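You operate a simulated robot arm through the tools that you are given. There is no shell and no other tool. Be economical: measure what you need, move in short steps, check, and stop when the job is done.

You are at the controls of a simulated two-armed robot. One attempt, no reset.

TASK
The wax is too hot: turn it down to 90, then wax the foot of jar 27.
Fine: wait till the display is at 100 C or under. Put the jar back on the board and shut the lid; the pan stays on. Set down upright: what you pick out.

The check looks at the end state, three seconds after you hand in, the way a careful person would. Anything else that was tipped, shoved, dropped, spilled or broken makes it a failure. A push-on lid holds only when it is set on centred and level and pressed home; a screw cap is set on level and turned clockwise until tight.

THE ROBOT
Two 7-joint arms with fingered hands on one trunk, on a base that drives. Base frame: it is fixed to the floor where the robot stands at the start and does not move with it; the origin is under the middle of the robot, x ahead of it, y to its left, z up; the surface under the hand at the start is at about z = 80. Readings come in cm, rad, newtons and seconds.
The left shoulder is at the start at [9.5, 16.3, 85.8], the right one opposite. Places, roughly: blue dial [50, 20, 90]; green switch [50, 30, 90]; pan lid [70, 20, 90]. Payload 4 kg a hand.
The tool frame of a hand sits at the grasp point between the pads (the TCP): z along the fingers, y along the line on which they close. The tips reach 3.6 cm beyond it. The gripper opens to 12.4 cm. The gripper's body begins 4.2 cm behind the TCP. The gripper is a hand of 4 fingers: y runs from the thumb to the fingers, the wrist lies at [-1.5, -9.9, -18.9] in the tool frame, and closing takes about 1.5 s.
Orientation is that of the tool frame in the base frame, as a unit quaternion [x, y, z, w]. With the fingers straight down and the wrist toward the robot, the tool's x, y and z point along [0, 1, 0], [1, 0, 0] and [0, 0, -1] of the base frame.

THE INTERFACE
- The arms move only by the tool arm_command. It takes "left_increments", "right_increments" or both (then of equal length, played together; a hand with none holds still); each is a list of rows, each a list of 7 numbers: the shift along the base's x, y, z in units of 50 mm (1.0 is 50 mm), then the turn, a rotation vector about the base's x, y, z in units of 4 degrees (1.0 is 4 degrees), then the opening, from 0 (shut) to 1 (fully open). In form: [[x, y, z, ax, ay, az, gripper], ...]. A call has 1 to 20 rows; each row shifts and turns the commanded pose from where the row before left it. A call with a number of a shift or a turn outside -1 to 1 is refused whole. Each row takes 0.2 s and may step no farther than 5 cm and 0.15 rad from the row before; otherwise, or with a gripper value out of range, the whole call is refused. A pose out of reach is approached as far as the arm can. The call stops where the force on the tool passes 80 N (or 10 N more than at its start, if that is more) or the arm is blocked; 0.2 s more then pass. Each finger travels about 4.5 cm/s and halts on what it meets, pressing with about 23 N; the grip force reading is that of the motor and also rises with nothing between the fingers. The clock runs only during rows and for 0.2 s after the last one: add rows that do not move to give the fingers time. The reply holds the time, the measured pose of the TCP, the force on the tool along the base axes, the opening and the grip force, in the units named above and with some noise, with the torque about the TCP (base axes, N m) and any sound that the robot's microphone picked up.
- Cameras (640 x 400 px; columns grow to the right, rows downward): "scene" is now at [28.31, 2.15, 112.09]; the picture's right is [0.26, -0.96, -0.12], its down [-0.17, 0.08, -0.98] and it looks along [0.95, 0.27, -0.14] (base axes); focal length 214 px, centre (320, 200). "left" rides on the left gripper at [-7.5, -8.6, -12.3] in its tool frame; the picture's right is [-0.70, -0.34, 0.63], its down [0.64, -0.68, 0.35] and it looks along [0.32, 0.65, 0.69] (tool axes); focal length 275 px, centre (320, 200). "right" rides on the right gripper at [7.5, -8.6, -12.3] in its tool frame; the picture's right is [-0.70, 0.34, -0.63], its down [-0.64, -0.68, 0.35] and it looks along [-0.32, 0.65, 0.69] (tool axes); focal length 275 px, centre (320, 200). There is no depth. A picture from a camera that has moved, and an enlarged one, comes with that camera's place and axes in the base frame and with its lens. The place of the scene camera against the robot may be out by one fixed shift of up to 1.2 cm in any direction.
- capture(camera): a new picture of that camera. No time passes.
- slide_trunk(by): slides the trunk up (or, below 0, down) by that many cm; the arms and the scene camera ride with it, the base frame stays. It gives what a move gives, with no picture.
- roll_base(legs): drives the robot by 1 to 6 legs, each [ahead, left, turn to the left] in cm, cm and rad, along the robot's own axes; the way and the turn of a leg run together, so that a leg with both is an arc; at most 150 cm and 3.142 rad a leg. The arms and the cameras ride along, it lands a little off, and it stops where it bumps. It gives what a move gives.
- hand_shape(shape, hand): the hand has 4 fingers and takes this shape, open, in about a second: jaw (thumb against the fingers, like two jaws); tri (thumb and two fingers); tip (a fingertip pinch); poke (one finger out to press); point (the index stretched); flat (the hand flat); cup (the hand cupped); fist (a fist). The gripper value then closes the fingers along that shape, each until it touches; the sizes above hold for jaw. It gives what a move gives, with no picture.
- head_to(pan, tilt): turns the head with the scene camera to pan (to the left, within 1.501 rad either way) and tilt (down, from -0.506 to 1.204), counted from straight ahead of the robot. It gives what a move gives.
- inspect(camera, box): a new picture of the part [left, top, right, bottom] of that camera's present view, enlarged. No time passes.
- hand_in(): hands the job in; it is judged then, once.

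Work in short steps. Places have to be worked out from the pictures, the camera data and where the tool is seen: move nearer, look again, correct. Check each grasp and each placing, and mend what went wrong. You have 120 turns and 92 pictures in all, those below and enlarged ones among them. Open the grippers and draw the arms clear of the work before you hand the job in, unless the task says otherwise; then end with one line.

The tools are called after "Call:" as name(argument=value, ...) on one line, values as JSON. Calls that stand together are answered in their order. arm_command: Moves the arms, as the interface text tells. Its arguments: {"type":"object","properties":{"left_increments":{"type":"array","items":{"type":"array","items":{"type":"number"}}},"right_increments":{"type":"array","items":{"type":"array","items":{"type":"number"}}}},"required":[]} The other tools are called the same way: slide_trunk (by) slides the trunk up or down; hand_shape (shape, hand) gives the hand a shape; roll_base (legs) drives the base; head_to (pan, tilt) turns the head that bears the scene camera; capture (camera) takes a picture; inspect (camera, box) takes an enlarged picture of a part of a camera's view; hand_in () hands the job in.

At the start:

```text
time: 0.0
left_ee_pos: [68.38, 47.04, 123.46]
left_tcp_rot: [0.707, 0.707, -0.001, 0.0]
left_wrist_force: [-0.1, 0.3, 0.2]
left_ft_torque: [0.01, 0.03, 0.01]
left_finger_gap: 12.36
left_gripper_force: 0.0
left_shape: jaw
right_ee_pos: [68.99, -23.56, 123.88]
right_tcp_rot: [0.707, 0.708, 0.0, -0.001]
right_wrist_force: [-0.2, 0.3, 0.8]
right_ft_torque: [-0.01, 0.03, 0.0]
right_finger_gap: 12.37
right_gripper_force: 0.1
right_shape: jaw
trunk travel left (down, up): [-5.0, 42.8]
robot x, y, heading: [0.06, -0.09, 0.002]
head pan, tilt: [0.288, -0.272]
```

scene: 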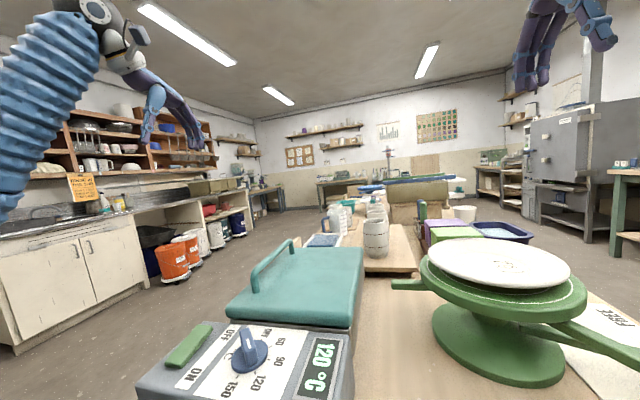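
right: 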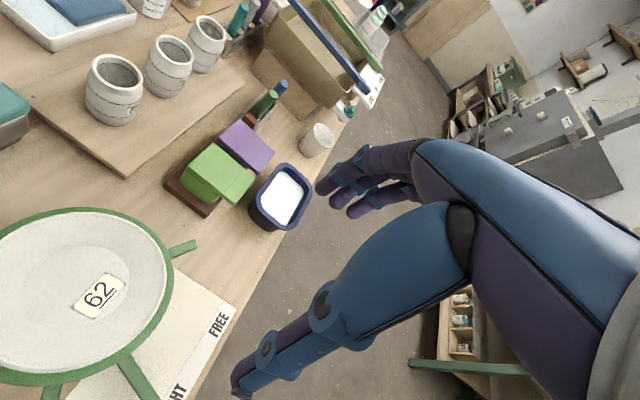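
left: 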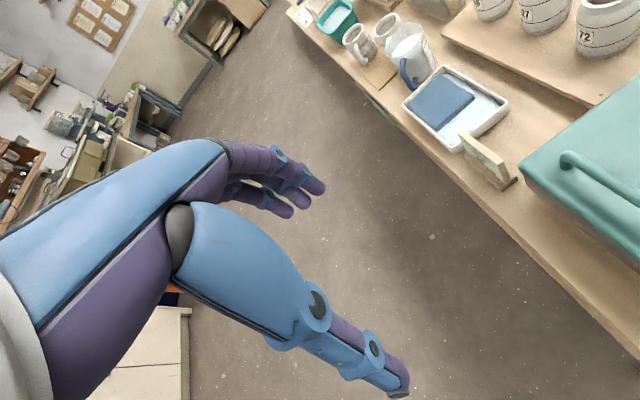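

The wax pan with its dial stands ahead-left and the jars are beyond it. I'll tilt the head down and look closer.

Call:
head_to(pan=0.3, tilt=0.45)

Call:
capture(camera="scene")

Call:
inspect(camera="left", box=[400, 0, 640, 150])

```text
time: 1.1
left_ee_pos: [68.28, 47.06, 123.47]
left_tcp_rot: [0.708, 0.707, 0.0, 0.0]
left_wrist_force: [-0.8, -0.2, 0.3]
left_ft_torque: [0.01, -0.02, -0.01]
left_finger_gap: 12.38
left_gripper_force: 0.1
left_shape: jaw
right_ee_pos: [69.04, -23.63, 123.88]
right_tcp_rot: [0.707, 0.707, -0.001, 0.0]
right_wrist_force: [-0.6, 0.0, 0.5]
right_ft_torque: [-0.01, 0.0, -0.02]
right_finger_gap: 12.38
right_gripper_force: 0.0
right_shape: jaw
trunk travel left (down, up): [-5.0, 42.8]
robot x, y, heading: [0.31, 0.03, 0.002]
head pan, tilt: [0.3, 0.45]
```

```text
88 pictures are left
camera scene: at [26.59, 2.6, 105.73], right [0.27, -0.96, -0.12], down [-0.75, -0.13, -0.64], along [0.6, 0.27, -0.76], focal length 214 px, centre (320, 200)
```

scene: 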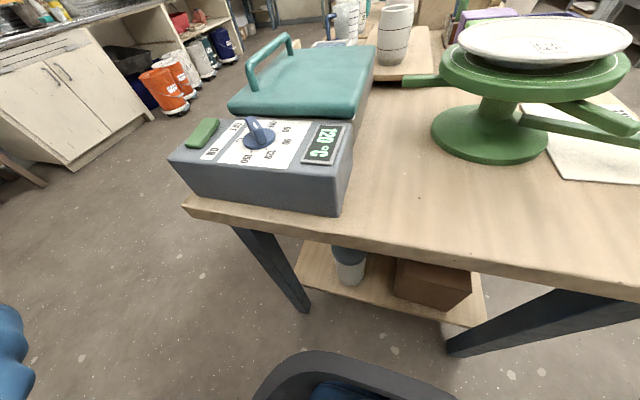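

```text
2.67 times, centred on (520, 75) of left
camera zoom: at [59.75, 39.65, 135.83], right [-0.34, -0.7, -0.63], down [-0.68, 0.64, -0.35], along [0.65, 0.32, -0.69], focal length 734 px, centre (-213, 533)
```

zoom: 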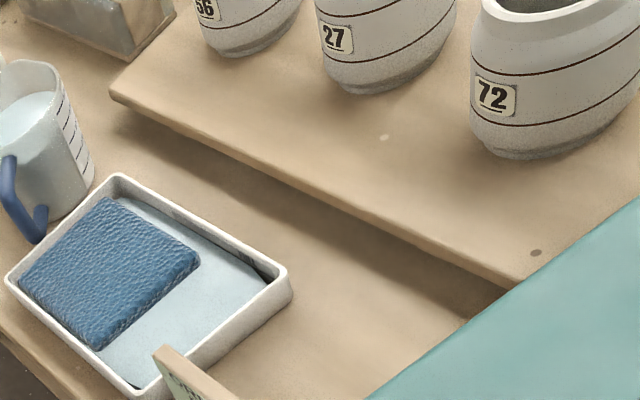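

Jar 27 is the middle one on the board. Next I look closely at the dial and at the jars from the scene camera.

Call:
inspect(camera="scene", box=[160, 20, 400, 220])

Call:
head_to(pan=0.2, tilt=0.15)

Call:
inspect(camera="scene", box=[180, 80, 500, 280])

Call:
inspect(camera="left", box=[280, 0, 520, 190])

```text
2.00 times, centred on (280, 120) of scene
camera zoom: at [26.59, 2.6, 105.73], right [0.27, -0.96, -0.12], down [-0.75, -0.13, -0.64], along [0.6, 0.27, -0.76], focal length 429 px, centre (400, 360)
```

zoom: 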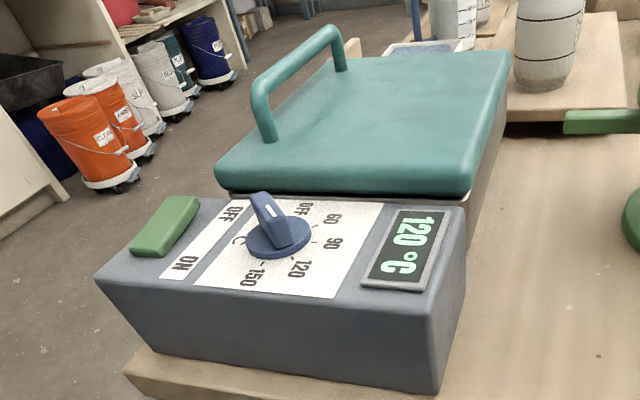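

```text
time: 1.9
left_ee_pos: [68.32, 47.07, 123.58]
left_tcp_rot: [0.707, 0.707, 0.0, 0.0]
left_wrist_force: [-0.9, 0.4, 0.4]
left_ft_torque: [0.02, 0.0, 0.01]
left_finger_gap: 12.34
left_gripper_force: 0.0
left_shape: jaw
right_ee_pos: [69.12, -23.57, 123.85]
right_tcp_rot: [0.707, 0.707, 0.0, 0.0]
right_wrist_force: [-0.5, 0.1, -0.5]
right_ft_torque: [0.03, -0.02, 0.0]
right_finger_gap: 12.36
right_gripper_force: 0.1
right_shape: jaw
trunk travel left (down, up): [-5.0, 42.8]
robot x, y, heading: [0.11, -0.18, 0.002]
head pan, tilt: [0.201, 0.15]
```

```text
2.00 times, centred on (340, 180) of scene
camera zoom: at [28.04, 1.73, 108.12], right [0.18, -0.98, -0.08], down [-0.55, -0.03, -0.84], along [0.82, 0.2, -0.54], focal length 429 px, centre (280, 240)
```

zoom: 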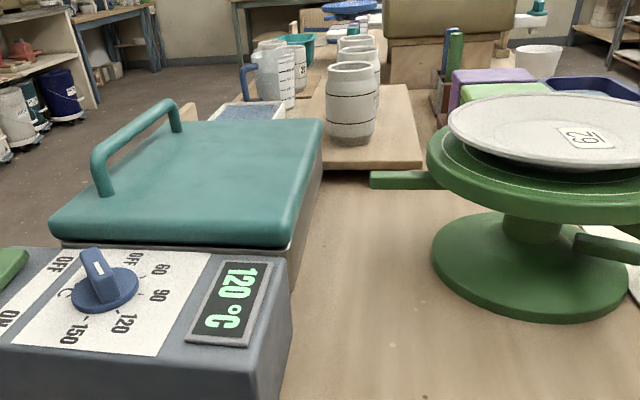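

```text
2.11 times, centred on (400, 95) of left
camera zoom: at [59.74, 39.65, 135.83], right [-0.34, -0.7, -0.63], down [-0.68, 0.64, -0.35], along [0.65, 0.32, -0.69], focal length 580 px, centre (152, 421)
```

zoom: 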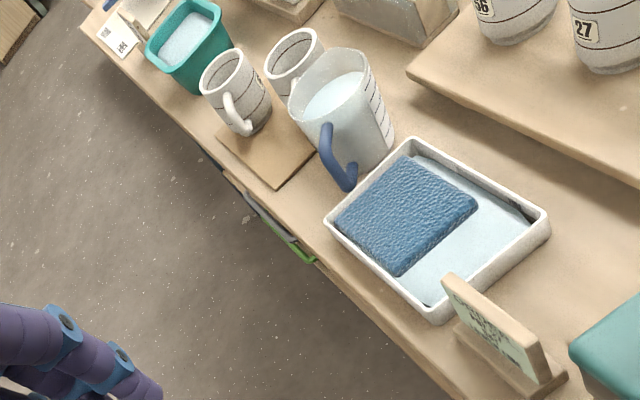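

There is a small card by the pan. I'll zoom onto the dial and move the left hand so its camera can see the card's face.

Call:
inspect(camera="scene", box=[180, 200, 330, 290])

Call:
arm_command(left_increments=[[0.3, 0.9, 0, 0, 0, -0.8, 1], [0.3, 0.9, 0, 0, 0, -0.8, 1], [0.3, 0.9, 0, 0, 0, -0.8, 1], [0, 0, 0, 0, 0, -0.8, 1], [0, 0, 0, 0, 0, -0.8, 1], [0, 0, 0, 0, 0, -0.8, 1], [0, 0, 0, 0, 0, -0.8, 1], [0, 0, 0, 0, 0, -0.8, 1], [0, 0, 0, 0, 0, -0.8, 1], [0, 0, 0, 0, 0, -0.8, 1], [0, 0, 0, 0, 0, -0.8, 1], [0, 0, 0, 0, 0, -0.8, 1], [0, 0, 0, 0, 0, -0.8, 1], [0, 0, 0, 0, 0, -0.8, 1], [0, 0, 0, 0, 0, -0.8, 1]])

Call:
capture(camera="left")

```text
4.27 times, centred on (255, 245) of scene
camera zoom: at [28.04, 1.73, 108.12], right [0.18, -0.98, -0.08], down [-0.55, -0.03, -0.84], along [0.82, 0.2, -0.54], focal length 915 px, centre (597, 8)
```

zoom: 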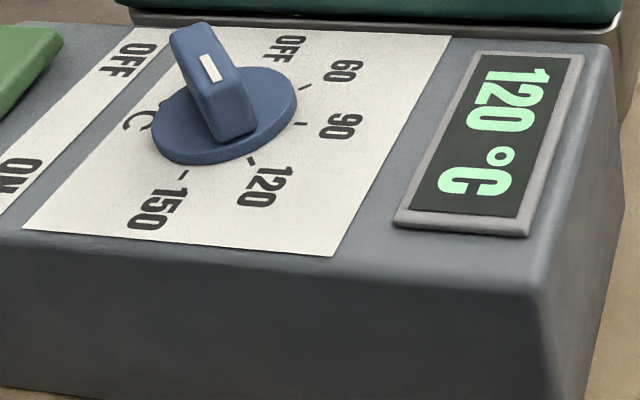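

```text
time: 5.1
left_ee_pos: [72.71, 60.63, 123.49]
left_tcp_rot: [0.934, 0.358, 0.001, 0.001]
left_wrist_force: [0.3, -0.3, 0.3]
left_ft_torque: [0.0, 0.0, 0.03]
left_finger_gap: 12.38
left_gripper_force: 0.1
left_shape: jaw
right_ee_pos: [68.97, -23.57, 123.81]
right_tcp_rot: [0.707, 0.707, 0.0, -0.001]
right_wrist_force: [0.1, -0.5, 1.9]
right_ft_torque: [-0.01, 0.03, -0.02]
right_finger_gap: 12.34
right_gripper_force: 0.2
right_shape: jaw
trunk travel left (down, up): [-5.0, 42.8]
robot x, y, heading: [-0.13, 0.05, -0.0]
head pan, tilt: [0.201, 0.15]
```

```text
82 pictures are left
camera left: at [61.45, 62.02, 135.87], right [-0.74, -0.22, -0.63], down [0.02, 0.94, -0.35], along [0.67, -0.27, -0.69], focal length 275 px, centre (320, 200)
```

left: 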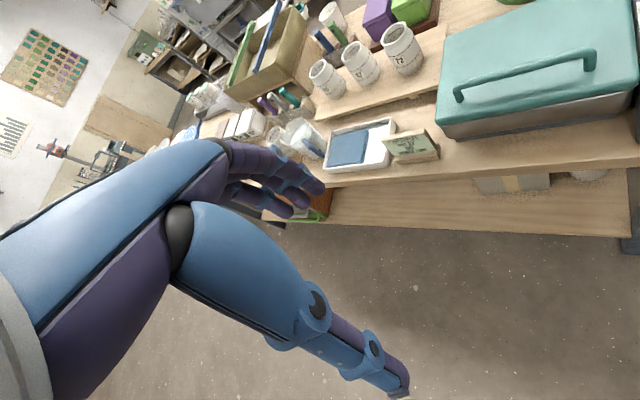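

Call:
inspect(camera="left", box=[370, 115, 450, 175])

Call:
inspect(camera="left", box=[290, 0, 640, 190])

```text
6.67 times, centred on (410, 145) of left
camera zoom: at [61.45, 62.02, 135.87], right [-0.74, -0.22, -0.63], down [0.02, 0.94, -0.35], along [0.67, -0.27, -0.69], focal length 1835 px, centre (-280, 567)
```

zoom: 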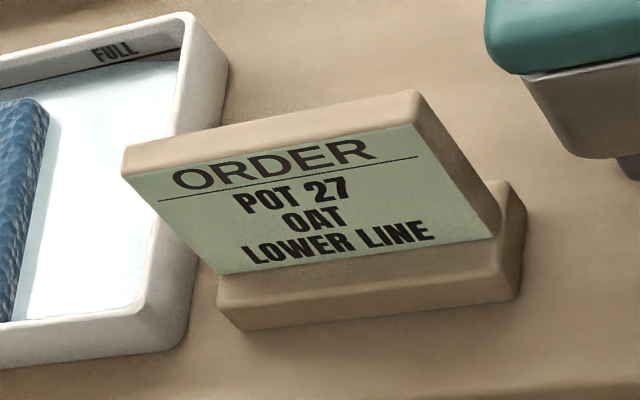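

```text
1.83 times, centred on (465, 95) of left
camera zoom: at [61.45, 62.02, 135.87], right [-0.74, -0.22, -0.63], down [0.02, 0.94, -0.35], along [0.67, -0.27, -0.69], focal length 503 px, centre (55, 392)
```

zoom: 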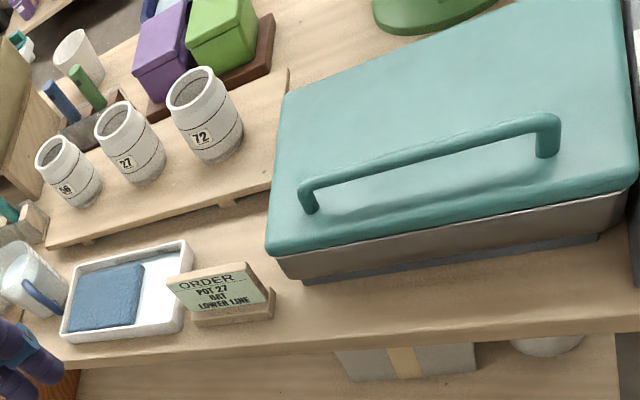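

The order card says pot 27 to the LOWER LINE, and the labels read from the table's +y side, so that is the working side. The dial sits near (49, 20), now at 120, and 90 is 45° counter-clockwise seen from above. The aisle is wide, so I raise the trunk for clearance and drive round to that side.

Call:
slide_trunk(by=12)

Call:
roll_base(legs=[[-10, 0, 0], [0, 92, 0], [88, 0, 0]])

Call:
roll_base(legs=[[0, 0, -1.571]])

Call:
head_to(pan=0, tilt=0.6)

Call:
capture(camera="scene")

```text
time: 6.6
left_ee_pos: [73.02, 60.62, 135.15]
left_tcp_rot: [0.934, 0.358, -0.001, -0.001]
left_wrist_force: [-0.3, 0.7, -0.5]
left_ft_torque: [0.0, 0.01, -0.01]
left_finger_gap: 12.38
left_gripper_force: 0.1
left_shape: jaw
right_ee_pos: [69.15, -23.55, 135.71]
right_tcp_rot: [0.707, 0.707, -0.001, -0.001]
right_wrist_force: [1.3, 0.1, -0.1]
right_ft_torque: [-0.02, 0.04, 0.0]
right_finger_gap: 12.36
right_gripper_force: 0.0
right_shape: jaw
trunk travel left (down, up): [-17.0, 30.8]
robot x, y, heading: [-0.12, 0.25, -0.001]
head pan, tilt: [0.201, 0.15]
```

```text
time: 16.4
left_ee_pos: [149.3, 152.22, 135.53]
left_tcp_rot: [0.934, 0.358, 0.0, 0.0]
left_wrist_force: [0.0, -0.8, -0.7]
left_ft_torque: [0.02, -0.02, 0.03]
left_finger_gap: 12.37
left_gripper_force: 0.0
left_shape: jaw
right_ee_pos: [145.33, 68.03, 135.86]
right_tcp_rot: [0.708, 0.706, -0.001, -0.001]
right_wrist_force: [-0.3, -0.3, -0.9]
right_ft_torque: [0.01, -0.01, -0.01]
right_finger_gap: 12.38
right_gripper_force: 0.0
right_shape: jaw
trunk travel left (down, up): [-17.0, 30.8]
robot x, y, heading: [75.94, 92.02, -0.007]
head pan, tilt: [0.201, 0.15]
```

```text
time: 20.6
left_ee_pos: [134.63, 17.26, 135.53]
left_tcp_rot: [0.907, -0.421, 0.0, 0.0]
left_wrist_force: [-0.6, -0.4, 0.8]
left_ft_torque: [0.01, -0.04, 0.04]
left_finger_gap: 12.38
left_gripper_force: 0.0
left_shape: jaw
right_ee_pos: [50.61, 23.7, 135.98]
right_tcp_rot: [1.0, -0.015, 0.001, 0.0]
right_wrist_force: [-0.2, -1.4, 0.8]
right_ft_torque: [0.03, -0.03, 0.02]
right_finger_gap: 12.38
right_gripper_force: 0.0
right_shape: jaw
trunk travel left (down, up): [-17.0, 30.8]
robot x, y, heading: [76.48, 91.69, -1.601]
head pan, tilt: [0.201, 0.15]
```

```text
time: 21.6
left_ee_pos: [134.61, 17.31, 135.6]
left_tcp_rot: [0.908, -0.42, 0.0, 0.0]
left_wrist_force: [0.0, 0.1, 0.5]
left_ft_torque: [0.0, 0.03, -0.02]
left_finger_gap: 12.37
left_gripper_force: 0.1
left_shape: jaw
right_ee_pos: [50.61, 23.68, 135.88]
right_tcp_rot: [1.0, -0.015, 0.0, -0.001]
right_wrist_force: [1.0, 0.3, 0.3]
right_ft_torque: [0.0, 0.0, -0.02]
right_finger_gap: 12.39
right_gripper_force: 0.1
right_shape: jaw
trunk travel left (down, up): [-17.0, 30.8]
robot x, y, heading: [76.14, 92.08, -1.599]
head pan, tilt: [0.0, 0.6]
```

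```text
79 pictures are left
camera scene: at [76.58, 74.34, 121.66], right [-1.0, 0.03, 0.0], down [0.02, 0.73, -0.68], along [-0.02, -0.68, -0.74], focal length 214 px, centre (320, 200)
```

scene: 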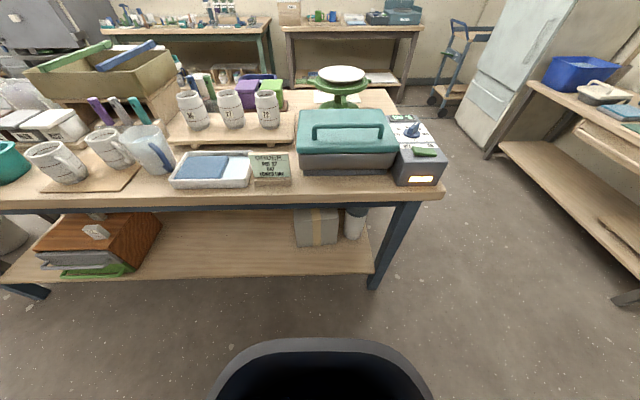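

I'm on the working side and everything is within reach. I zoom in on the pan, dial and jars.

Call:
inspect(camera="scene", box=[290, 90, 450, 190])

Call:
inspect(camera="scene", box=[160, 70, 320, 170])

Call:
capture(camera="right")

```text
4.00 times, centred on (370, 140) of scene
camera zoom: at [76.58, 74.34, 121.66], right [-1.0, 0.03, 0.0], down [0.02, 0.73, -0.68], along [-0.02, -0.68, -0.74], focal length 858 px, centre (120, 440)
```

zoom: 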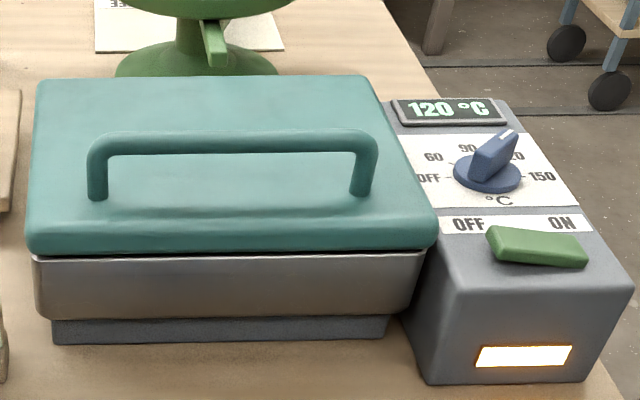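

```text
4.00 times, centred on (240, 120) of scene
camera zoom: at [76.58, 74.34, 121.66], right [-1.0, 0.03, 0.0], down [0.02, 0.73, -0.68], along [-0.02, -0.68, -0.74], focal length 858 px, centre (640, 520)
```

zoom: 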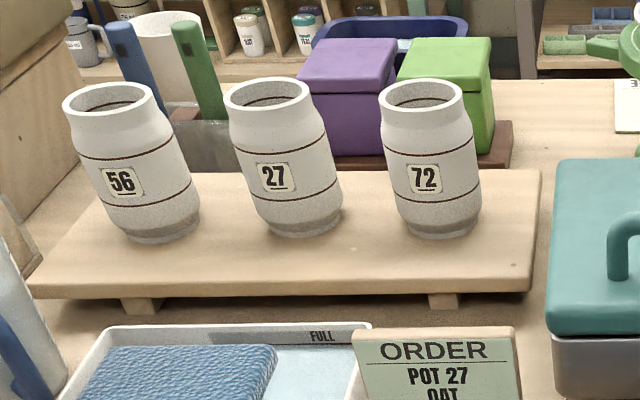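

```text
76 pictures are left
camera right: at [58.48, 31.88, 148.26], right [-0.71, -0.32, 0.63], down [-0.62, 0.7, -0.35], along [-0.34, -0.64, -0.69], focal length 275 px, centre (320, 200)
```

right: 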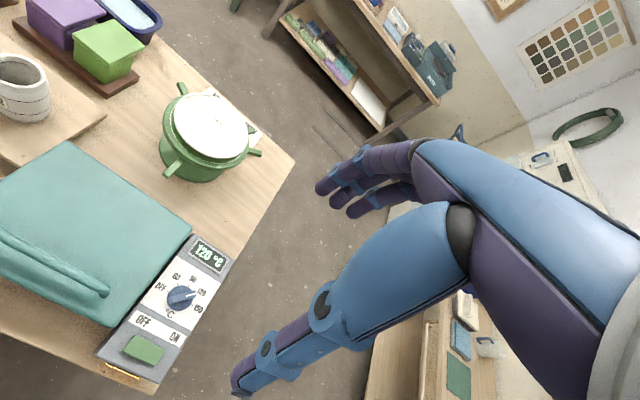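

The white mark confirms the pointer at 120, and 90 lies 45° counter-clockwise (away from me). I lower the trunk, then bring the right hand over the dial at about (48, 19.7) with its closing line square to the knob bar.

Call:
slide_trunk(by=-12)

Call:
arm_command(right_increments=[[-0.04, -0.06, -0.2, 0, 0, 0.9, 0.5], [-0.04, -0.06, -0.2, 0, 0, 0.9, 0.5], [-0.04, -0.06, -0.2, 0, 0, 0.9, 0.5], [-0.04, -0.06, -0.2, 0, 0, 0.9, 0.5], [-0.04, -0.06, -0.2, 0, 0, 0.9, 0.5], [-0.04, -0.06, -0.2, 0, 0, 0.9, 0.5], [-0.04, -0.06, -0.2, 0, 0, 0.9, 0.5], [-0.04, -0.06, -0.2, 0, 0, 0.9, 0.5], [-0.04, -0.06, -0.2, 0, 0, 0.9, 0.5], [-0.04, -0.06, -0.2, 0, 0, 0.9, 0.5], [-0.04, -0.06, -0.2, 0, 0, 0.9, 0.5], [-0.04, -0.06, -0.2, 0, 0, 0.9, 0.5], [0, -0.08, -0.2, 0, 0, 0.9, 0.5], [0, 0, 0, 0, 0, 0, 0.5]])

Call:
capture(camera="right")

Call:
inspect(camera="scene", box=[290, 60, 490, 190])

```text
time: 23.1
left_ee_pos: [134.65, 17.42, 123.88]
left_tcp_rot: [0.908, -0.42, 0.001, 0.001]
left_wrist_force: [-0.3, 0.1, 0.4]
left_ft_torque: [-0.01, 0.06, 0.05]
left_finger_gap: 12.37
left_gripper_force: 0.1
left_shape: jaw
right_ee_pos: [50.49, 23.74, 124.03]
right_tcp_rot: [1.0, -0.015, 0.0, 0.0]
right_wrist_force: [0.7, 0.3, 0.3]
right_ft_torque: [-0.03, 0.02, -0.02]
right_finger_gap: 12.37
right_gripper_force: 0.0
right_shape: jaw
trunk travel left (down, up): [-5.0, 42.8]
robot x, y, heading: [75.86, 91.96, -1.604]
head pan, tilt: [0.0, 0.6]
```

```text
time: 26.1
left_ee_pos: [134.69, 17.3, 123.6]
left_tcp_rot: [0.907, -0.42, 0.0, 0.001]
left_wrist_force: [0.3, 0.0, 0.3]
left_ft_torque: [0.01, 0.0, -0.03]
left_finger_gap: 12.36
left_gripper_force: 0.0
left_shape: jaw
right_ee_pos: [48.2, 19.63, 110.96]
right_tcp_rot: [0.924, 0.383, -0.001, 0.0]
right_wrist_force: [-0.5, 0.1, 0.4]
right_ft_torque: [-0.01, 0.0, 0.03]
right_finger_gap: 6.2
right_gripper_force: 0.0
right_shape: jaw
trunk travel left (down, up): [-5.0, 42.8]
robot x, y, heading: [76.55, 92.16, -1.602]
head pan, tilt: [0.0, 0.6]
```

```text
75 pictures are left
camera right: at [47.52, 30.88, 123.28], right [-0.25, -0.73, 0.63], down [-0.94, 0.02, -0.35], along [0.24, -0.68, -0.69], focal length 275 px, centre (320, 200)
```

right: 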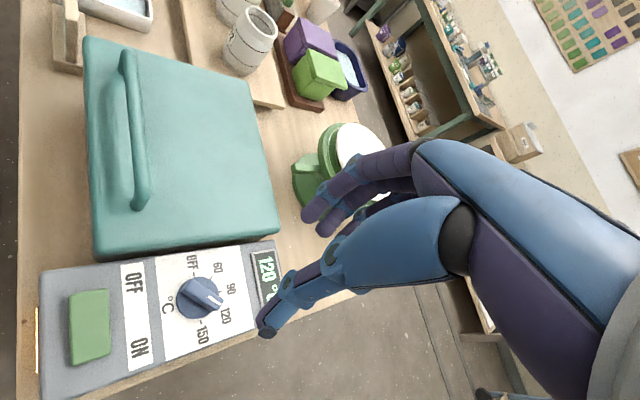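

```text
3.08 times, centred on (390, 125) of scene
camera zoom: at [76.34, 66.54, 104.49], right [-1.0, 0.03, 0.0], down [0.03, 0.86, -0.51], along [-0.02, -0.51, -0.86], focal length 660 px, centre (105, 431)
```

zoom: 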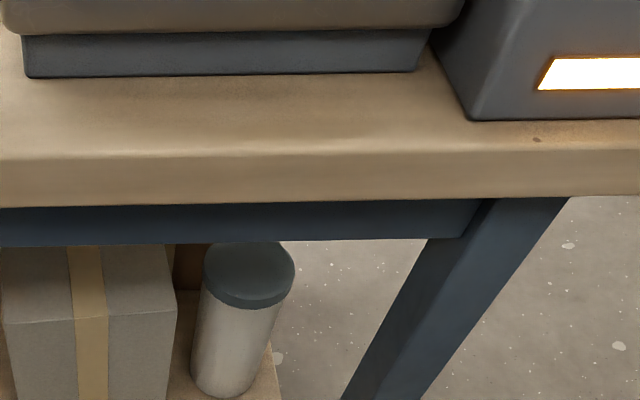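

The dial centre comes out at about (48.1, 20.1). I tilt the head up a bit and lower the hand to just above the knob.

Call:
head_to(pan=-0.15, tilt=0.35)

Call:
arm_command(right_increments=[[0, 0.09, -0.6, 0, 0, 0, 0.5], [0, 0, -0.6, 0, 0, 0, 0.5], [0, 0, -0.6, 0, 0, 0, 0.5], [0, 0, -0.6, 0, 0, 0, 0.5], [0, 0, -0.3, 0, 0, 0, 0.5], [0, 0, 0, 0, 0, 0, 0.5]])

Call:
capture(camera="right")

Call:
capture(camera="scene")

```text
time: 26.8
left_ee_pos: [134.62, 17.39, 123.54]
left_tcp_rot: [0.907, -0.421, 0.0, 0.0]
left_wrist_force: [0.8, 0.0, -0.1]
left_ft_torque: [-0.02, 0.03, -0.04]
left_finger_gap: 12.39
left_gripper_force: 0.2
left_shape: jaw
right_ee_pos: [48.25, 19.59, 110.85]
right_tcp_rot: [0.924, 0.383, 0.0, 0.0]
right_wrist_force: [-0.1, -0.1, -0.7]
right_ft_torque: [0.03, -0.03, 0.01]
right_finger_gap: 6.2
right_gripper_force: 0.1
right_shape: jaw
trunk travel left (down, up): [-5.0, 42.8]
robot x, y, heading: [76.4, 91.9, -1.6]
head pan, tilt: [-0.15, 0.351]
```

```text
time: 28.2
left_ee_pos: [134.6, 17.33, 123.61]
left_tcp_rot: [0.908, -0.42, 0.001, 0.0]
left_wrist_force: [-0.6, 0.4, 0.1]
left_ft_torque: [-0.02, -0.02, 0.01]
left_finger_gap: 12.37
left_gripper_force: 0.2
left_shape: jaw
right_ee_pos: [48.12, 20.18, 97.25]
right_tcp_rot: [0.924, 0.383, 0.0, 0.0]
right_wrist_force: [-0.5, 0.2, 0.1]
right_ft_torque: [-0.01, -0.02, -0.01]
right_finger_gap: 6.22
right_gripper_force: 0.1
right_shape: jaw
trunk travel left (down, up): [-5.0, 42.8]
robot x, y, heading: [76.45, 92.01, -1.597]
head pan, tilt: [-0.15, 0.351]
```

```text
73 pictures are left
camera right: at [47.42, 31.44, 109.73], right [-0.25, -0.73, 0.63], down [-0.94, 0.03, -0.35], along [0.24, -0.68, -0.69], focal length 275 px, centre (320, 200)
```

right: 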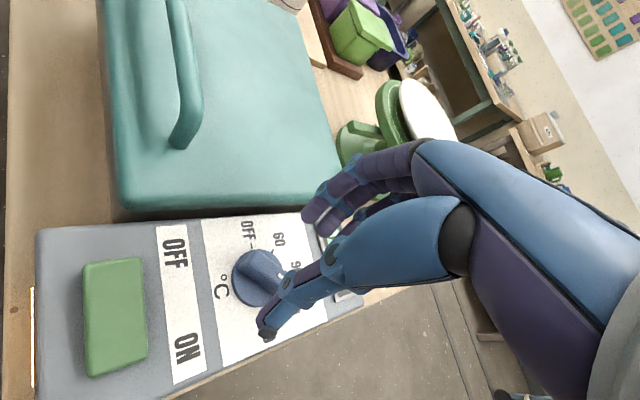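

```text
72 pictures are left
camera scene: at [74.91, 65.28, 106.39], right [-0.98, 0.17, 0.06], down [0.07, 0.7, -0.71], along [-0.16, -0.69, -0.7], focal length 214 px, centre (320, 200)
```

scene: 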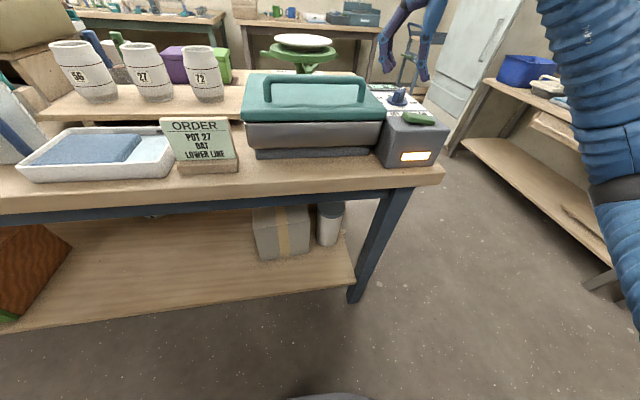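

The fingers straddle the knob as predicted. I descend 3.4 cm and close on the bar.

Call:
arm_command(right_increments=[[0, 0, -0.35, 0, 0, 0, 0.5], [0, 0, -0.35, 0, 0, 0, 0.5], [0, 0, 0, 0, 0, 0, 0.35], [0, 0, 0, 0, 0, 0, 0.2], [0, 0, 0, 0, 0, 0, 0.05], [0, 0, 0, 0, 0, 0, 0], [0, 0, 0, 0, 0, 0, 0], [0, 0, 0, 0, 0, 0, 0], [0, 0, 0, 0, 0, 0, 0]])

Call:
inspect(camera="scene", box=[350, 40, 470, 140])

```text
time: 30.2
left_ee_pos: [134.59, 17.32, 123.52]
left_tcp_rot: [0.907, -0.42, -0.001, 0.0]
left_wrist_force: [0.6, -0.2, 0.2]
left_ft_torque: [0.01, 0.02, 0.02]
left_finger_gap: 12.37
left_gripper_force: 0.0
left_shape: jaw
right_ee_pos: [48.2, 20.16, 93.78]
right_tcp_rot: [0.923, 0.384, -0.001, 0.0]
right_wrist_force: [-1.1, -0.5, 1.2]
right_ft_torque: [0.0, 0.01, 0.02]
right_finger_gap: 1.08
right_gripper_force: 23.0
right_shape: jaw
trunk travel left (down, up): [-5.0, 42.8]
robot x, y, heading: [75.95, 91.74, -1.6]
head pan, tilt: [-0.15, 0.351]
```

```text
4.00 times, centred on (410, 90) of scene
camera zoom: at [74.9, 65.28, 106.39], right [-0.98, 0.17, 0.06], down [0.07, 0.7, -0.71], along [-0.16, -0.69, -0.7], focal length 858 px, centre (-40, 640)
```

zoom: 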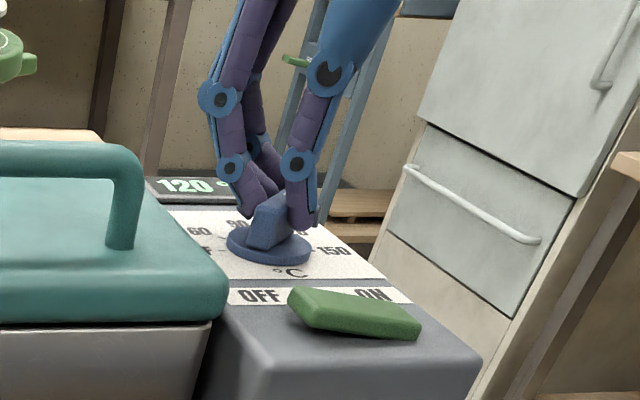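

The bar is gripped (1.08 cm). I turn it 45° counter-clockwise about the dial centre.

Call:
arm_command(right_increments=[[0, 0, 0, 0, 0, 0.8, 0], [0, 0, 0, 0, 0, 0.8, 0], [0, 0, 0, 0, 0, 0.8, 0], [0, 0, 0, 0, 0, 0.8, 0], [0, 0, 0, 0, 0, 0.8, 0], [0, 0, 0, 0, 0, 0.8, 0], [0, 0, 0, 0, 0, 0.8, 0], [0, 0, 0, 0, 0, 0.8, 0], [0, 0, 0, 0, 0, 0.8, 0], [0, 0, 0, 0, 0, 0.8, 0], [0, 0, 0, 0, 0, 0.8, 0], [0, 0, 0, 0, 0, 0.8, 0], [0, 0, 0, 0, 0, 0.8, 0], [0, 0, 0, 0, 0, 0.8, 0], [0, 0, 0, 0, 0, 0, 0]])

Call:
inspect(camera="scene", box=[350, 40, 470, 140])

```text
time: 33.4
left_ee_pos: [134.73, 17.19, 123.49]
left_tcp_rot: [0.907, -0.421, 0.001, 0.0]
left_wrist_force: [-0.6, 0.1, 0.2]
left_ft_torque: [0.02, 0.02, 0.04]
left_finger_gap: 12.38
left_gripper_force: 0.0
left_shape: jaw
right_ee_pos: [48.34, 20.12, 93.81]
right_tcp_rot: [0.924, 0.383, -0.001, 0.0]
right_wrist_force: [-1.8, -0.5, 3.3]
right_ft_torque: [-0.04, 0.03, 0.01]
right_finger_gap: 1.09
right_gripper_force: 22.8
right_shape: jaw
right hand out of reach, approached as far as the arm can: row 1, 2, 3, 4, 5, 6, 7, 8, 9, 10, 11, 12, 13, 14
trunk travel left (down, up): [-5.0, 42.8]
robot x, y, heading: [76.52, 92.13, -1.603]
head pan, tilt: [-0.15, 0.351]
```

```text
4.00 times, centred on (410, 90) of scene
camera zoom: at [74.9, 65.28, 106.39], right [-0.98, 0.17, 0.06], down [0.07, 0.7, -0.71], along [-0.16, -0.69, -0.7], focal length 858 px, centre (-40, 640)
```

zoom: 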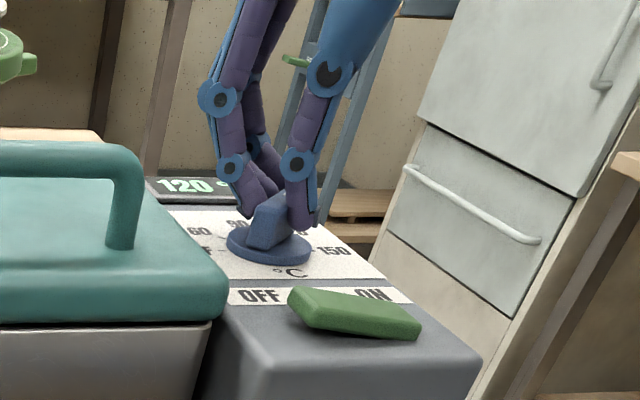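

The wrist can't yaw that far from this stance, so nothing moved. I release, rise, and drive to the table's corner where a 45° turn is comfortable for the right hand.

Call:
arm_command(right_increments=[[0, 0, 0, 0, 0, 0, 0.3], [0, 0, 0, 0, 0, 0, 0.4], [0, 0, 0, 0, 0, 0, 0.45], [0, 0, 0, 0, 0, 0, 0.45], [0, 0, 0.3, 0, 0, 0, 0.45], [0, 0, 0.8, 0, 0, 0, 0.45], [0, 0, 0.8, 0, 0, 0, 0.45], [0, 0, 0.8, 0, 0, 0, 0.45], [0, 0, 0.8, 0, 0, 0, 0.45], [0, 0, 0.8, 0, 0, 0, 0.45], [0, 0, 0.8, 0, 0, 0, 0.45]])

Call:
inspect(camera="scene", box=[350, 40, 470, 140])

```text
time: 35.8
left_ee_pos: [134.85, 17.18, 123.37]
left_tcp_rot: [0.907, -0.42, -0.002, -0.001]
left_wrist_force: [0.4, 0.0, -0.5]
left_ft_torque: [0.06, 0.05, -0.02]
left_finger_gap: 12.38
left_gripper_force: 0.2
left_shape: jaw
right_ee_pos: [48.17, 20.07, 119.2]
right_tcp_rot: [0.924, 0.382, 0.001, -0.001]
right_wrist_force: [-0.9, -0.1, 0.0]
right_ft_torque: [0.02, 0.02, 0.0]
right_finger_gap: 5.55
right_gripper_force: 0.1
right_shape: jaw
trunk travel left (down, up): [-5.0, 42.8]
robot x, y, heading: [76.36, 91.96, -1.599]
head pan, tilt: [-0.15, 0.351]
```

```text
4.00 times, centred on (410, 90) of scene
camera zoom: at [75.03, 65.22, 106.36], right [-0.98, 0.17, 0.06], down [0.07, 0.7, -0.71], along [-0.16, -0.69, -0.7], focal length 858 px, centre (-40, 640)
```

zoom: 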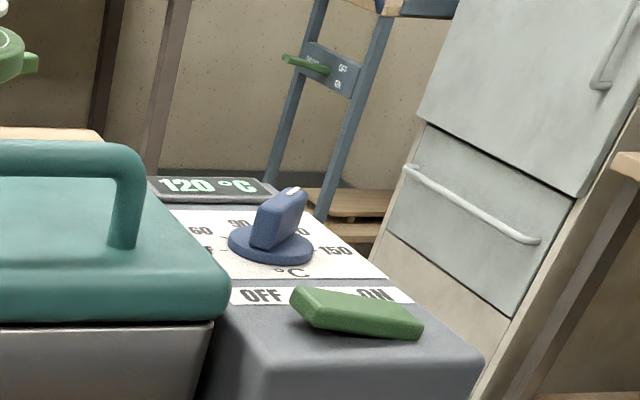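

Hand rose cleanly, dial still at 120. Now I drive to about (-4, 67), heading -0.39.

Call:
roll_base(legs=[[-10, 0, 0], [0, -80, 0], [0, 0, 1.21], [13.5, -32, 0]])

Call:
head_to(pan=-0.3, tilt=0.4)

Call:
capture(camera="scene")

Call:
capture(camera="right")

```text
time: 45.7
left_ee_pos: [87.9, 97.29, 123.5]
left_tcp_rot: [0.985, 0.172, -0.001, -0.001]
left_wrist_force: [-1.0, 0.3, -1.0]
left_ft_torque: [0.02, 0.01, 0.01]
left_finger_gap: 12.38
left_gripper_force: 0.1
left_shape: jaw
right_ee_pos: [54.73, 17.23, 119.22]
right_tcp_rot: [0.541, 0.841, 0.0, -0.001]
right_wrist_force: [-0.1, -1.4, -0.9]
right_ft_torque: [0.01, 0.05, 0.0]
right_finger_gap: 5.62
right_gripper_force: 0.1
right_shape: jaw
trunk travel left (down, up): [-5.0, 42.8]
robot x, y, heading: [-2.48, 68.75, -0.386]
head pan, tilt: [-0.15, 0.351]
```

```text
time: 46.4
left_ee_pos: [87.86, 97.42, 123.55]
left_tcp_rot: [0.985, 0.172, 0.0, 0.0]
left_wrist_force: [0.5, 0.3, -1.0]
left_ft_torque: [0.0, 0.0, -0.04]
left_finger_gap: 12.37
left_gripper_force: 0.1
left_shape: jaw
right_ee_pos: [54.71, 17.32, 119.33]
right_tcp_rot: [0.542, 0.841, 0.001, -0.001]
right_wrist_force: [-1.1, 0.8, 0.2]
right_ft_torque: [0.02, 0.0, 0.01]
right_finger_gap: 5.56
right_gripper_force: 0.0
right_shape: jaw
trunk travel left (down, up): [-5.0, 42.8]
robot x, y, heading: [-2.78, 68.64, -0.386]
head pan, tilt: [-0.3, 0.4]
```

```text
68 pictures are left
camera scene: at [21.39, 56.25, 106.12], right [-0.61, -0.78, 0.12], down [-0.63, 0.38, -0.68], along [0.49, -0.49, -0.72], focal length 214 px, centre (320, 200)
```

scene: 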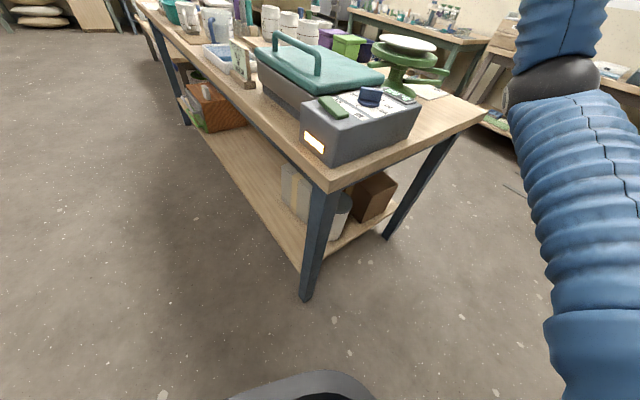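

```text
67 pictures are left
camera right: at [43.94, 20.44, 131.62], right [0.6, -0.49, 0.63], down [-0.35, -0.87, -0.35], along [0.72, -0.02, -0.69], focal length 275 px, centre (320, 200)
```

right: 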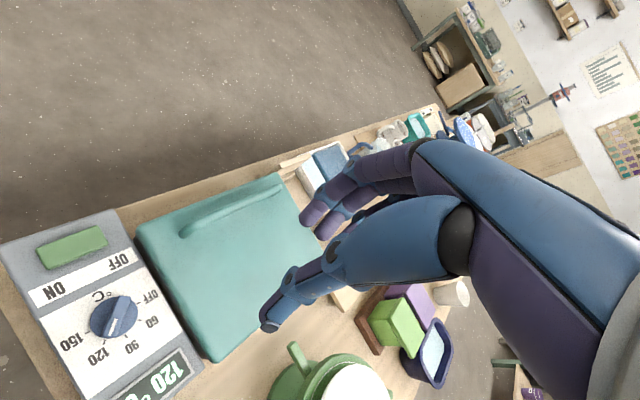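

The dial centre still resolves to (48, 20). I rotate the hand back to square with the bar, over the dial.

Call:
arm_command(right_increments=[[-0.073, 0.031, -0.2, 0, 0, -0.967, 0.45], [-0.073, 0.031, -0.2, 0, 0, -0.967, 0.45], [-0.073, 0.031, -0.2, 0, 0, -0.967, 0.45], [-0.073, 0.031, -0.2, 0, 0, -0.967, 0.45], [-0.073, 0.031, -0.2, 0, 0, -0.967, 0.45], [-0.073, 0.031, -0.2, 0, 0, -0.967, 0.45], [-0.073, 0.031, -0.2, 0, 0, -0.967, 0.45], [-0.073, 0.031, -0.2, 0, 0, -0.967, 0.45], [-0.073, 0.031, -0.2, 0, 0, -0.967, 0.45], [-0.073, 0.031, -0.2, 0, 0, -0.967, 0.45], [-0.073, 0.031, -0.2, 0, 0, -0.967, 0.45], [-0.073, 0.031, -0.2, 0, 0, -0.967, 0.45], [-0.073, 0.031, -0.2, 0, 0, -0.967, 0.45], [-0.073, 0.031, -0.2, 0, 0, -0.967, 0.45], [-0.073, 0.031, -0.2, 0, 0, -0.967, 0.45], [-0.073, 0.031, -0.2, 0, 0, -0.967, 0.45], [-0.073, 0.031, -0.2, 0, 0, -0.967, 0.45], [-0.073, 0.031, -0.2, 0, 0, -0.967, 0.45], [0, 0, -0.4, 0, 0, 0, 0.45], [0, 0, -0.4, 0, 0, 0, 0.45]])

Call:
inspect(camera="scene", box=[290, 50, 450, 170])

```text
time: 50.6
left_ee_pos: [87.79, 97.23, 123.48]
left_tcp_rot: [0.985, 0.172, 0.0, -0.001]
left_wrist_force: [-0.1, -0.7, 0.4]
left_ft_torque: [-0.02, -0.02, -0.02]
left_finger_gap: 12.36
left_gripper_force: 0.0
left_shape: jaw
right_ee_pos: [48.3, 20.12, 97.02]
right_tcp_rot: [0.925, 0.381, 0.001, -0.001]
right_wrist_force: [-1.0, -0.4, -0.5]
right_ft_torque: [0.0, -0.03, -0.03]
right_finger_gap: 5.56
right_gripper_force: 0.0
right_shape: jaw
trunk travel left (down, up): [-5.0, 42.8]
robot x, y, heading: [-2.53, 68.43, -0.39]
head pan, tilt: [-0.3, 0.4]
```

```text
3.33 times, centred on (370, 110) of scene
camera zoom: at [21.39, 56.23, 106.1], right [-0.61, -0.78, 0.12], down [-0.63, 0.38, -0.68], along [0.48, -0.49, -0.72], focal length 715 px, centre (153, 500)
```

zoom: 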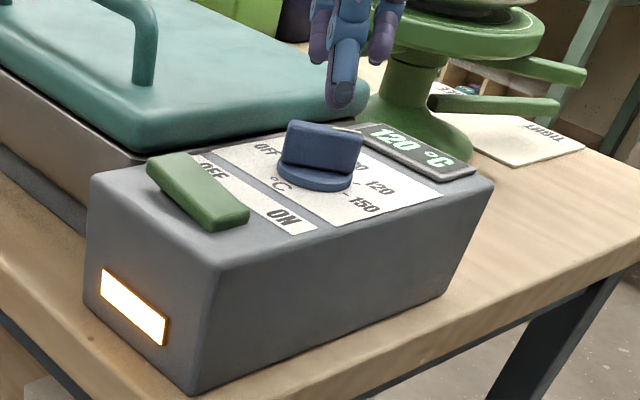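

Pose reached. I descend, grip the bar and turn +45°.

Call:
arm_command(right_increments=[[-0.02, 0, -0.32, 0, 0, 0, 0.45], [0, 0, -0.33, 0, 0, 0, 0.45], [0, 0, 0, 0, 0, 0, 0.2], [0, 0, 0, 0, 0, 0, 0], [0, 0, 0, 0, 0, 0, 0], [0, 0, 0, 0, 0, 0, 0], [0, 0, 0, 0, 0, 0, 0], [0, 0, 0, 0, 0, 0.933, 0], [0, 0, 0, 0, 0, 0.933, 0], [0, 0, 0, 0, 0, 0.933, 0], [0, 0, 0, 0, 0, 0.933, 0], [0, 0, 0, 0, 0, 0.933, 0], [0, 0, 0, 0, 0, 0.933, 0], [0, 0, 0, 0, 0, 0.933, 0], [0, 0, 0, 0, 0, 0.933, 0], [0, 0, 0, 0, 0, 0.933, 0], [0, 0, 0, 0, 0, 0.933, 0], [0, 0, 0, 0, 0, 0.933, 0], [0, 0, 0, 0, 0, 0.933, 0], [0, 0, 0, 0, 0, 0, 0]])

Call:
inspect(camera="scene", box=[290, 50, 450, 170])

```text
time: 54.8
left_ee_pos: [87.73, 97.39, 123.6]
left_tcp_rot: [0.985, 0.172, 0.0, 0.0]
left_wrist_force: [-0.7, 0.2, -0.4]
left_ft_torque: [0.01, -0.01, -0.02]
left_finger_gap: 12.38
left_gripper_force: 0.0
left_shape: jaw
right_ee_pos: [48.2, 20.17, 94.06]
right_tcp_rot: [0.709, 0.705, 0.001, 0.0]
right_wrist_force: [-6.9, -0.7, -0.8]
right_ft_torque: [-0.04, 0.21, -0.02]
right_finger_gap: 1.05
right_gripper_force: 22.1
right_shape: jaw
trunk travel left (down, up): [-5.0, 42.8]
robot x, y, heading: [-2.6, 68.52, -0.386]
head pan, tilt: [-0.3, 0.4]
```

```text
3.33 times, centred on (370, 110) of scene
camera zoom: at [21.33, 56.23, 106.13], right [-0.61, -0.78, 0.12], down [-0.63, 0.38, -0.68], along [0.49, -0.49, -0.72], focal length 715 px, centre (153, 500)
```

zoom: 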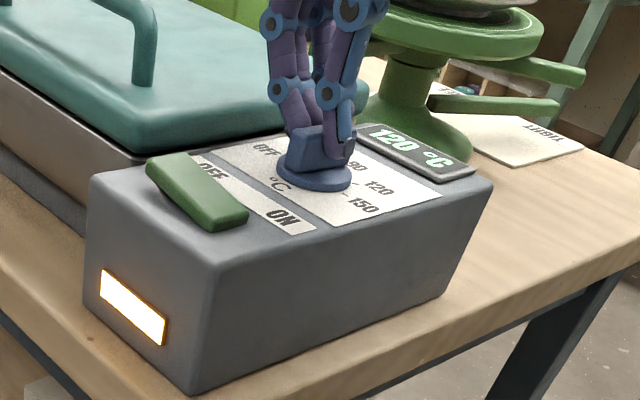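

The knob turned with the hand. I release, rise and check where the pointer sits.

Call:
arm_command(right_increments=[[0, 0, 0, 0, 0, 0, 0.2], [0, 0, 0, 0, 0, 0, 0.35], [0, 0, 0, 0, 0, 0, 0.35], [0, 0, 0.3, 0, 0, 0, 0.35], [0, 0, 0.8, 0, 0, 0, 0.35], [0, 0, 0.8, 0, 0, 0, 0.35], [0, 0, 0.8, 0, 0, 0, 0.35], [0, 0, 0.8, 0, 0, 0, 0.35], [0, 0, 0.8, 0, 0, 0, 0.35], [0, 0, 0.8, 0, 0, 0, 0.35], [0, 0, 0.8, 0, 0, 0, 0.35]])

Call:
capture(camera="right")

Call:
inspect(camera="scene", box=[330, 70, 430, 140])

```text
time: 57.2
left_ee_pos: [87.73, 97.61, 123.82]
left_tcp_rot: [0.985, 0.171, 0.0, 0.001]
left_wrist_force: [0.9, 1.2, -0.8]
left_ft_torque: [-0.01, -0.01, -0.02]
left_finger_gap: 12.36
left_gripper_force: 0.0
left_shape: jaw
right_ee_pos: [48.14, 20.4, 123.62]
right_tcp_rot: [0.709, 0.705, 0.0, 0.0]
right_wrist_force: [-0.8, 1.1, -0.3]
right_ft_torque: [0.01, -0.03, 0.03]
right_finger_gap: 4.3
right_gripper_force: 0.1
right_shape: jaw
trunk travel left (down, up): [-5.0, 42.8]
robot x, y, heading: [-2.4, 68.76, -0.384]
head pan, tilt: [-0.3, 0.4]
```

```text
64 pictures are left
camera right: at [39.67, 27.79, 136.01], right [0.33, -0.7, 0.63], down [-0.69, -0.64, -0.35], along [0.65, -0.32, -0.69], focal length 275 px, centre (320, 200)
```

right: 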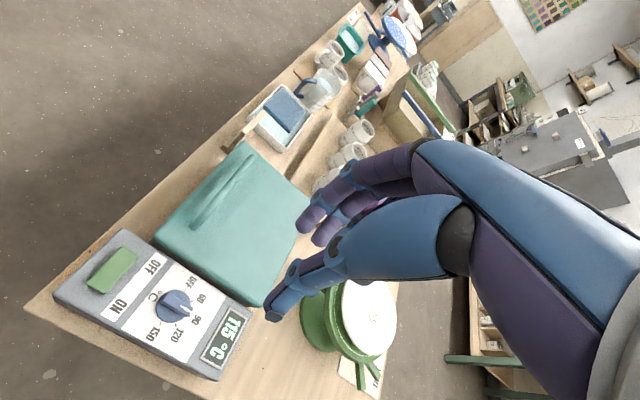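

```text
5.71 times, centred on (380, 105) of scene
camera zoom: at [21.29, 56.33, 106.19], right [-0.61, -0.78, 0.12], down [-0.63, 0.38, -0.68], along [0.49, -0.49, -0.72], focal length 1226 px, centre (-23, 743)
```

zoom: 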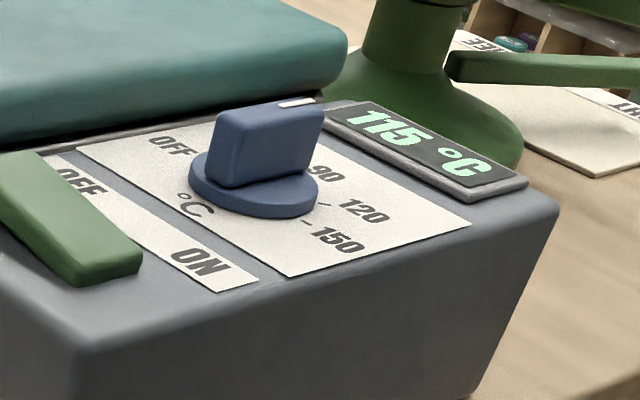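

Cooling already: 115 °C. I check the pointer precisely in the wrist camera.

Call:
inspect(camera="right", box=[120, 260, 260, 380])

```text
3.33 times, centred on (190, 320) of right
camera zoom: at [39.67, 27.79, 136.01], right [0.33, -0.7, 0.63], down [-0.69, -0.64, -0.35], along [0.65, -0.32, -0.69], focal length 918 px, centre (753, -200)
```

zoom: 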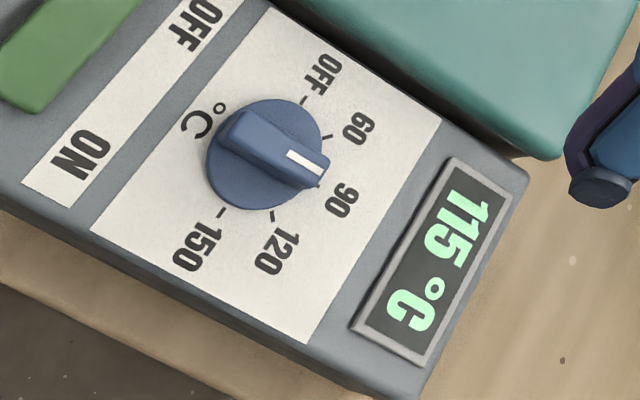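

The pointer is right at 90. I drive back to the working side, near (80, 90) facing the table.

Call:
roll_base(legs=[[-13.5, 32, 0], [0, 0, -1.185], [0, 82, 0], [12, 0, 0]])

Call:
head_to(pan=0, tilt=0.25)

Call:
capture(camera="scene")

Call:
capture(camera="left")

Call:
capture(camera="right")

```text
time: 67.3
left_ee_pos: [140.24, 18.85, 123.36]
left_tcp_rot: [0.914, -0.405, -0.001, -0.001]
left_wrist_force: [-0.5, -0.1, -1.2]
left_ft_torque: [0.01, 0.03, 0.01]
left_finger_gap: 12.39
left_gripper_force: 0.0
left_shape: jaw
right_ee_pos: [53.86, 26.26, 123.43]
right_tcp_rot: [0.982, 0.19, 0.001, -0.001]
right_wrist_force: [0.9, 0.1, -0.1]
right_ft_torque: [0.02, 0.03, -0.01]
right_finger_gap: 4.34
right_gripper_force: 0.1
right_shape: jaw
trunk travel left (down, up): [-5.0, 42.8]
robot x, y, heading: [79.5, 91.7, -1.568]
head pan, tilt: [-0.3, 0.4]
```

```text
time: 68.1
left_ee_pos: [140.17, 19.08, 123.47]
left_tcp_rot: [0.914, -0.407, 0.0, 0.0]
left_wrist_force: [0.8, 0.3, 0.4]
left_ft_torque: [-0.02, -0.03, -0.02]
left_finger_gap: 12.35
left_gripper_force: 0.1
left_shape: jaw
right_ee_pos: [53.89, 26.35, 123.5]
right_tcp_rot: [0.982, 0.19, 0.0, -0.001]
right_wrist_force: [0.4, -0.2, 0.5]
right_ft_torque: [0.01, 0.04, -0.02]
right_finger_gap: 4.3
right_gripper_force: 0.1
right_shape: jaw
trunk travel left (down, up): [-5.0, 42.8]
robot x, y, heading: [79.51, 92.05, -1.569]
head pan, tilt: [0.0, 0.25]
```

```text
61 pictures are left
camera scene: at [80.36, 64.57, 107.19], right [-1.0, 0.0, 0.0], down [0.0, 0.63, -0.78], along [0.0, -0.78, -0.63], focal length 214 px, centre (320, 200)
```

scene: 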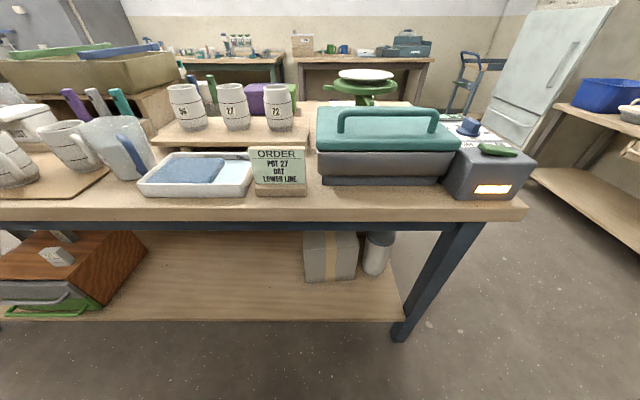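

```text
60 pictures are left
camera left: at [141.56, 30.39, 135.83], right [-0.22, 0.74, -0.63], down [0.94, -0.02, -0.35], along [-0.27, -0.67, -0.69], focal length 275 px, centre (320, 200)
```

left: 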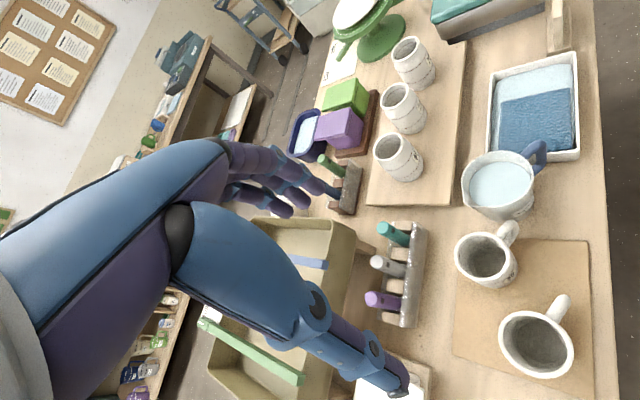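

```text
59 pictures are left
camera right: at [57.62, 37.03, 135.84], right [-0.52, -0.57, 0.63], down [-0.85, 0.39, -0.35], along [-0.05, -0.72, -0.69], focal length 275 px, centre (320, 200)
```

right: 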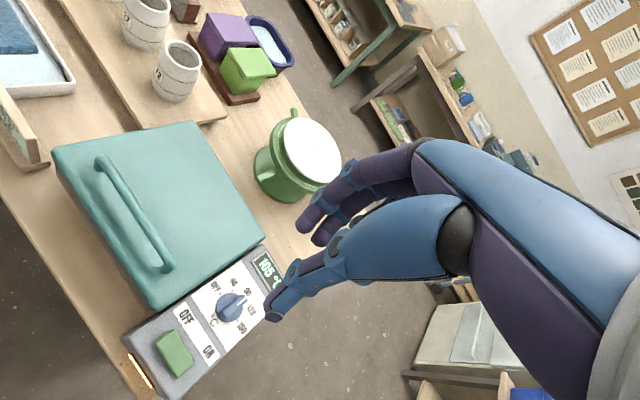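

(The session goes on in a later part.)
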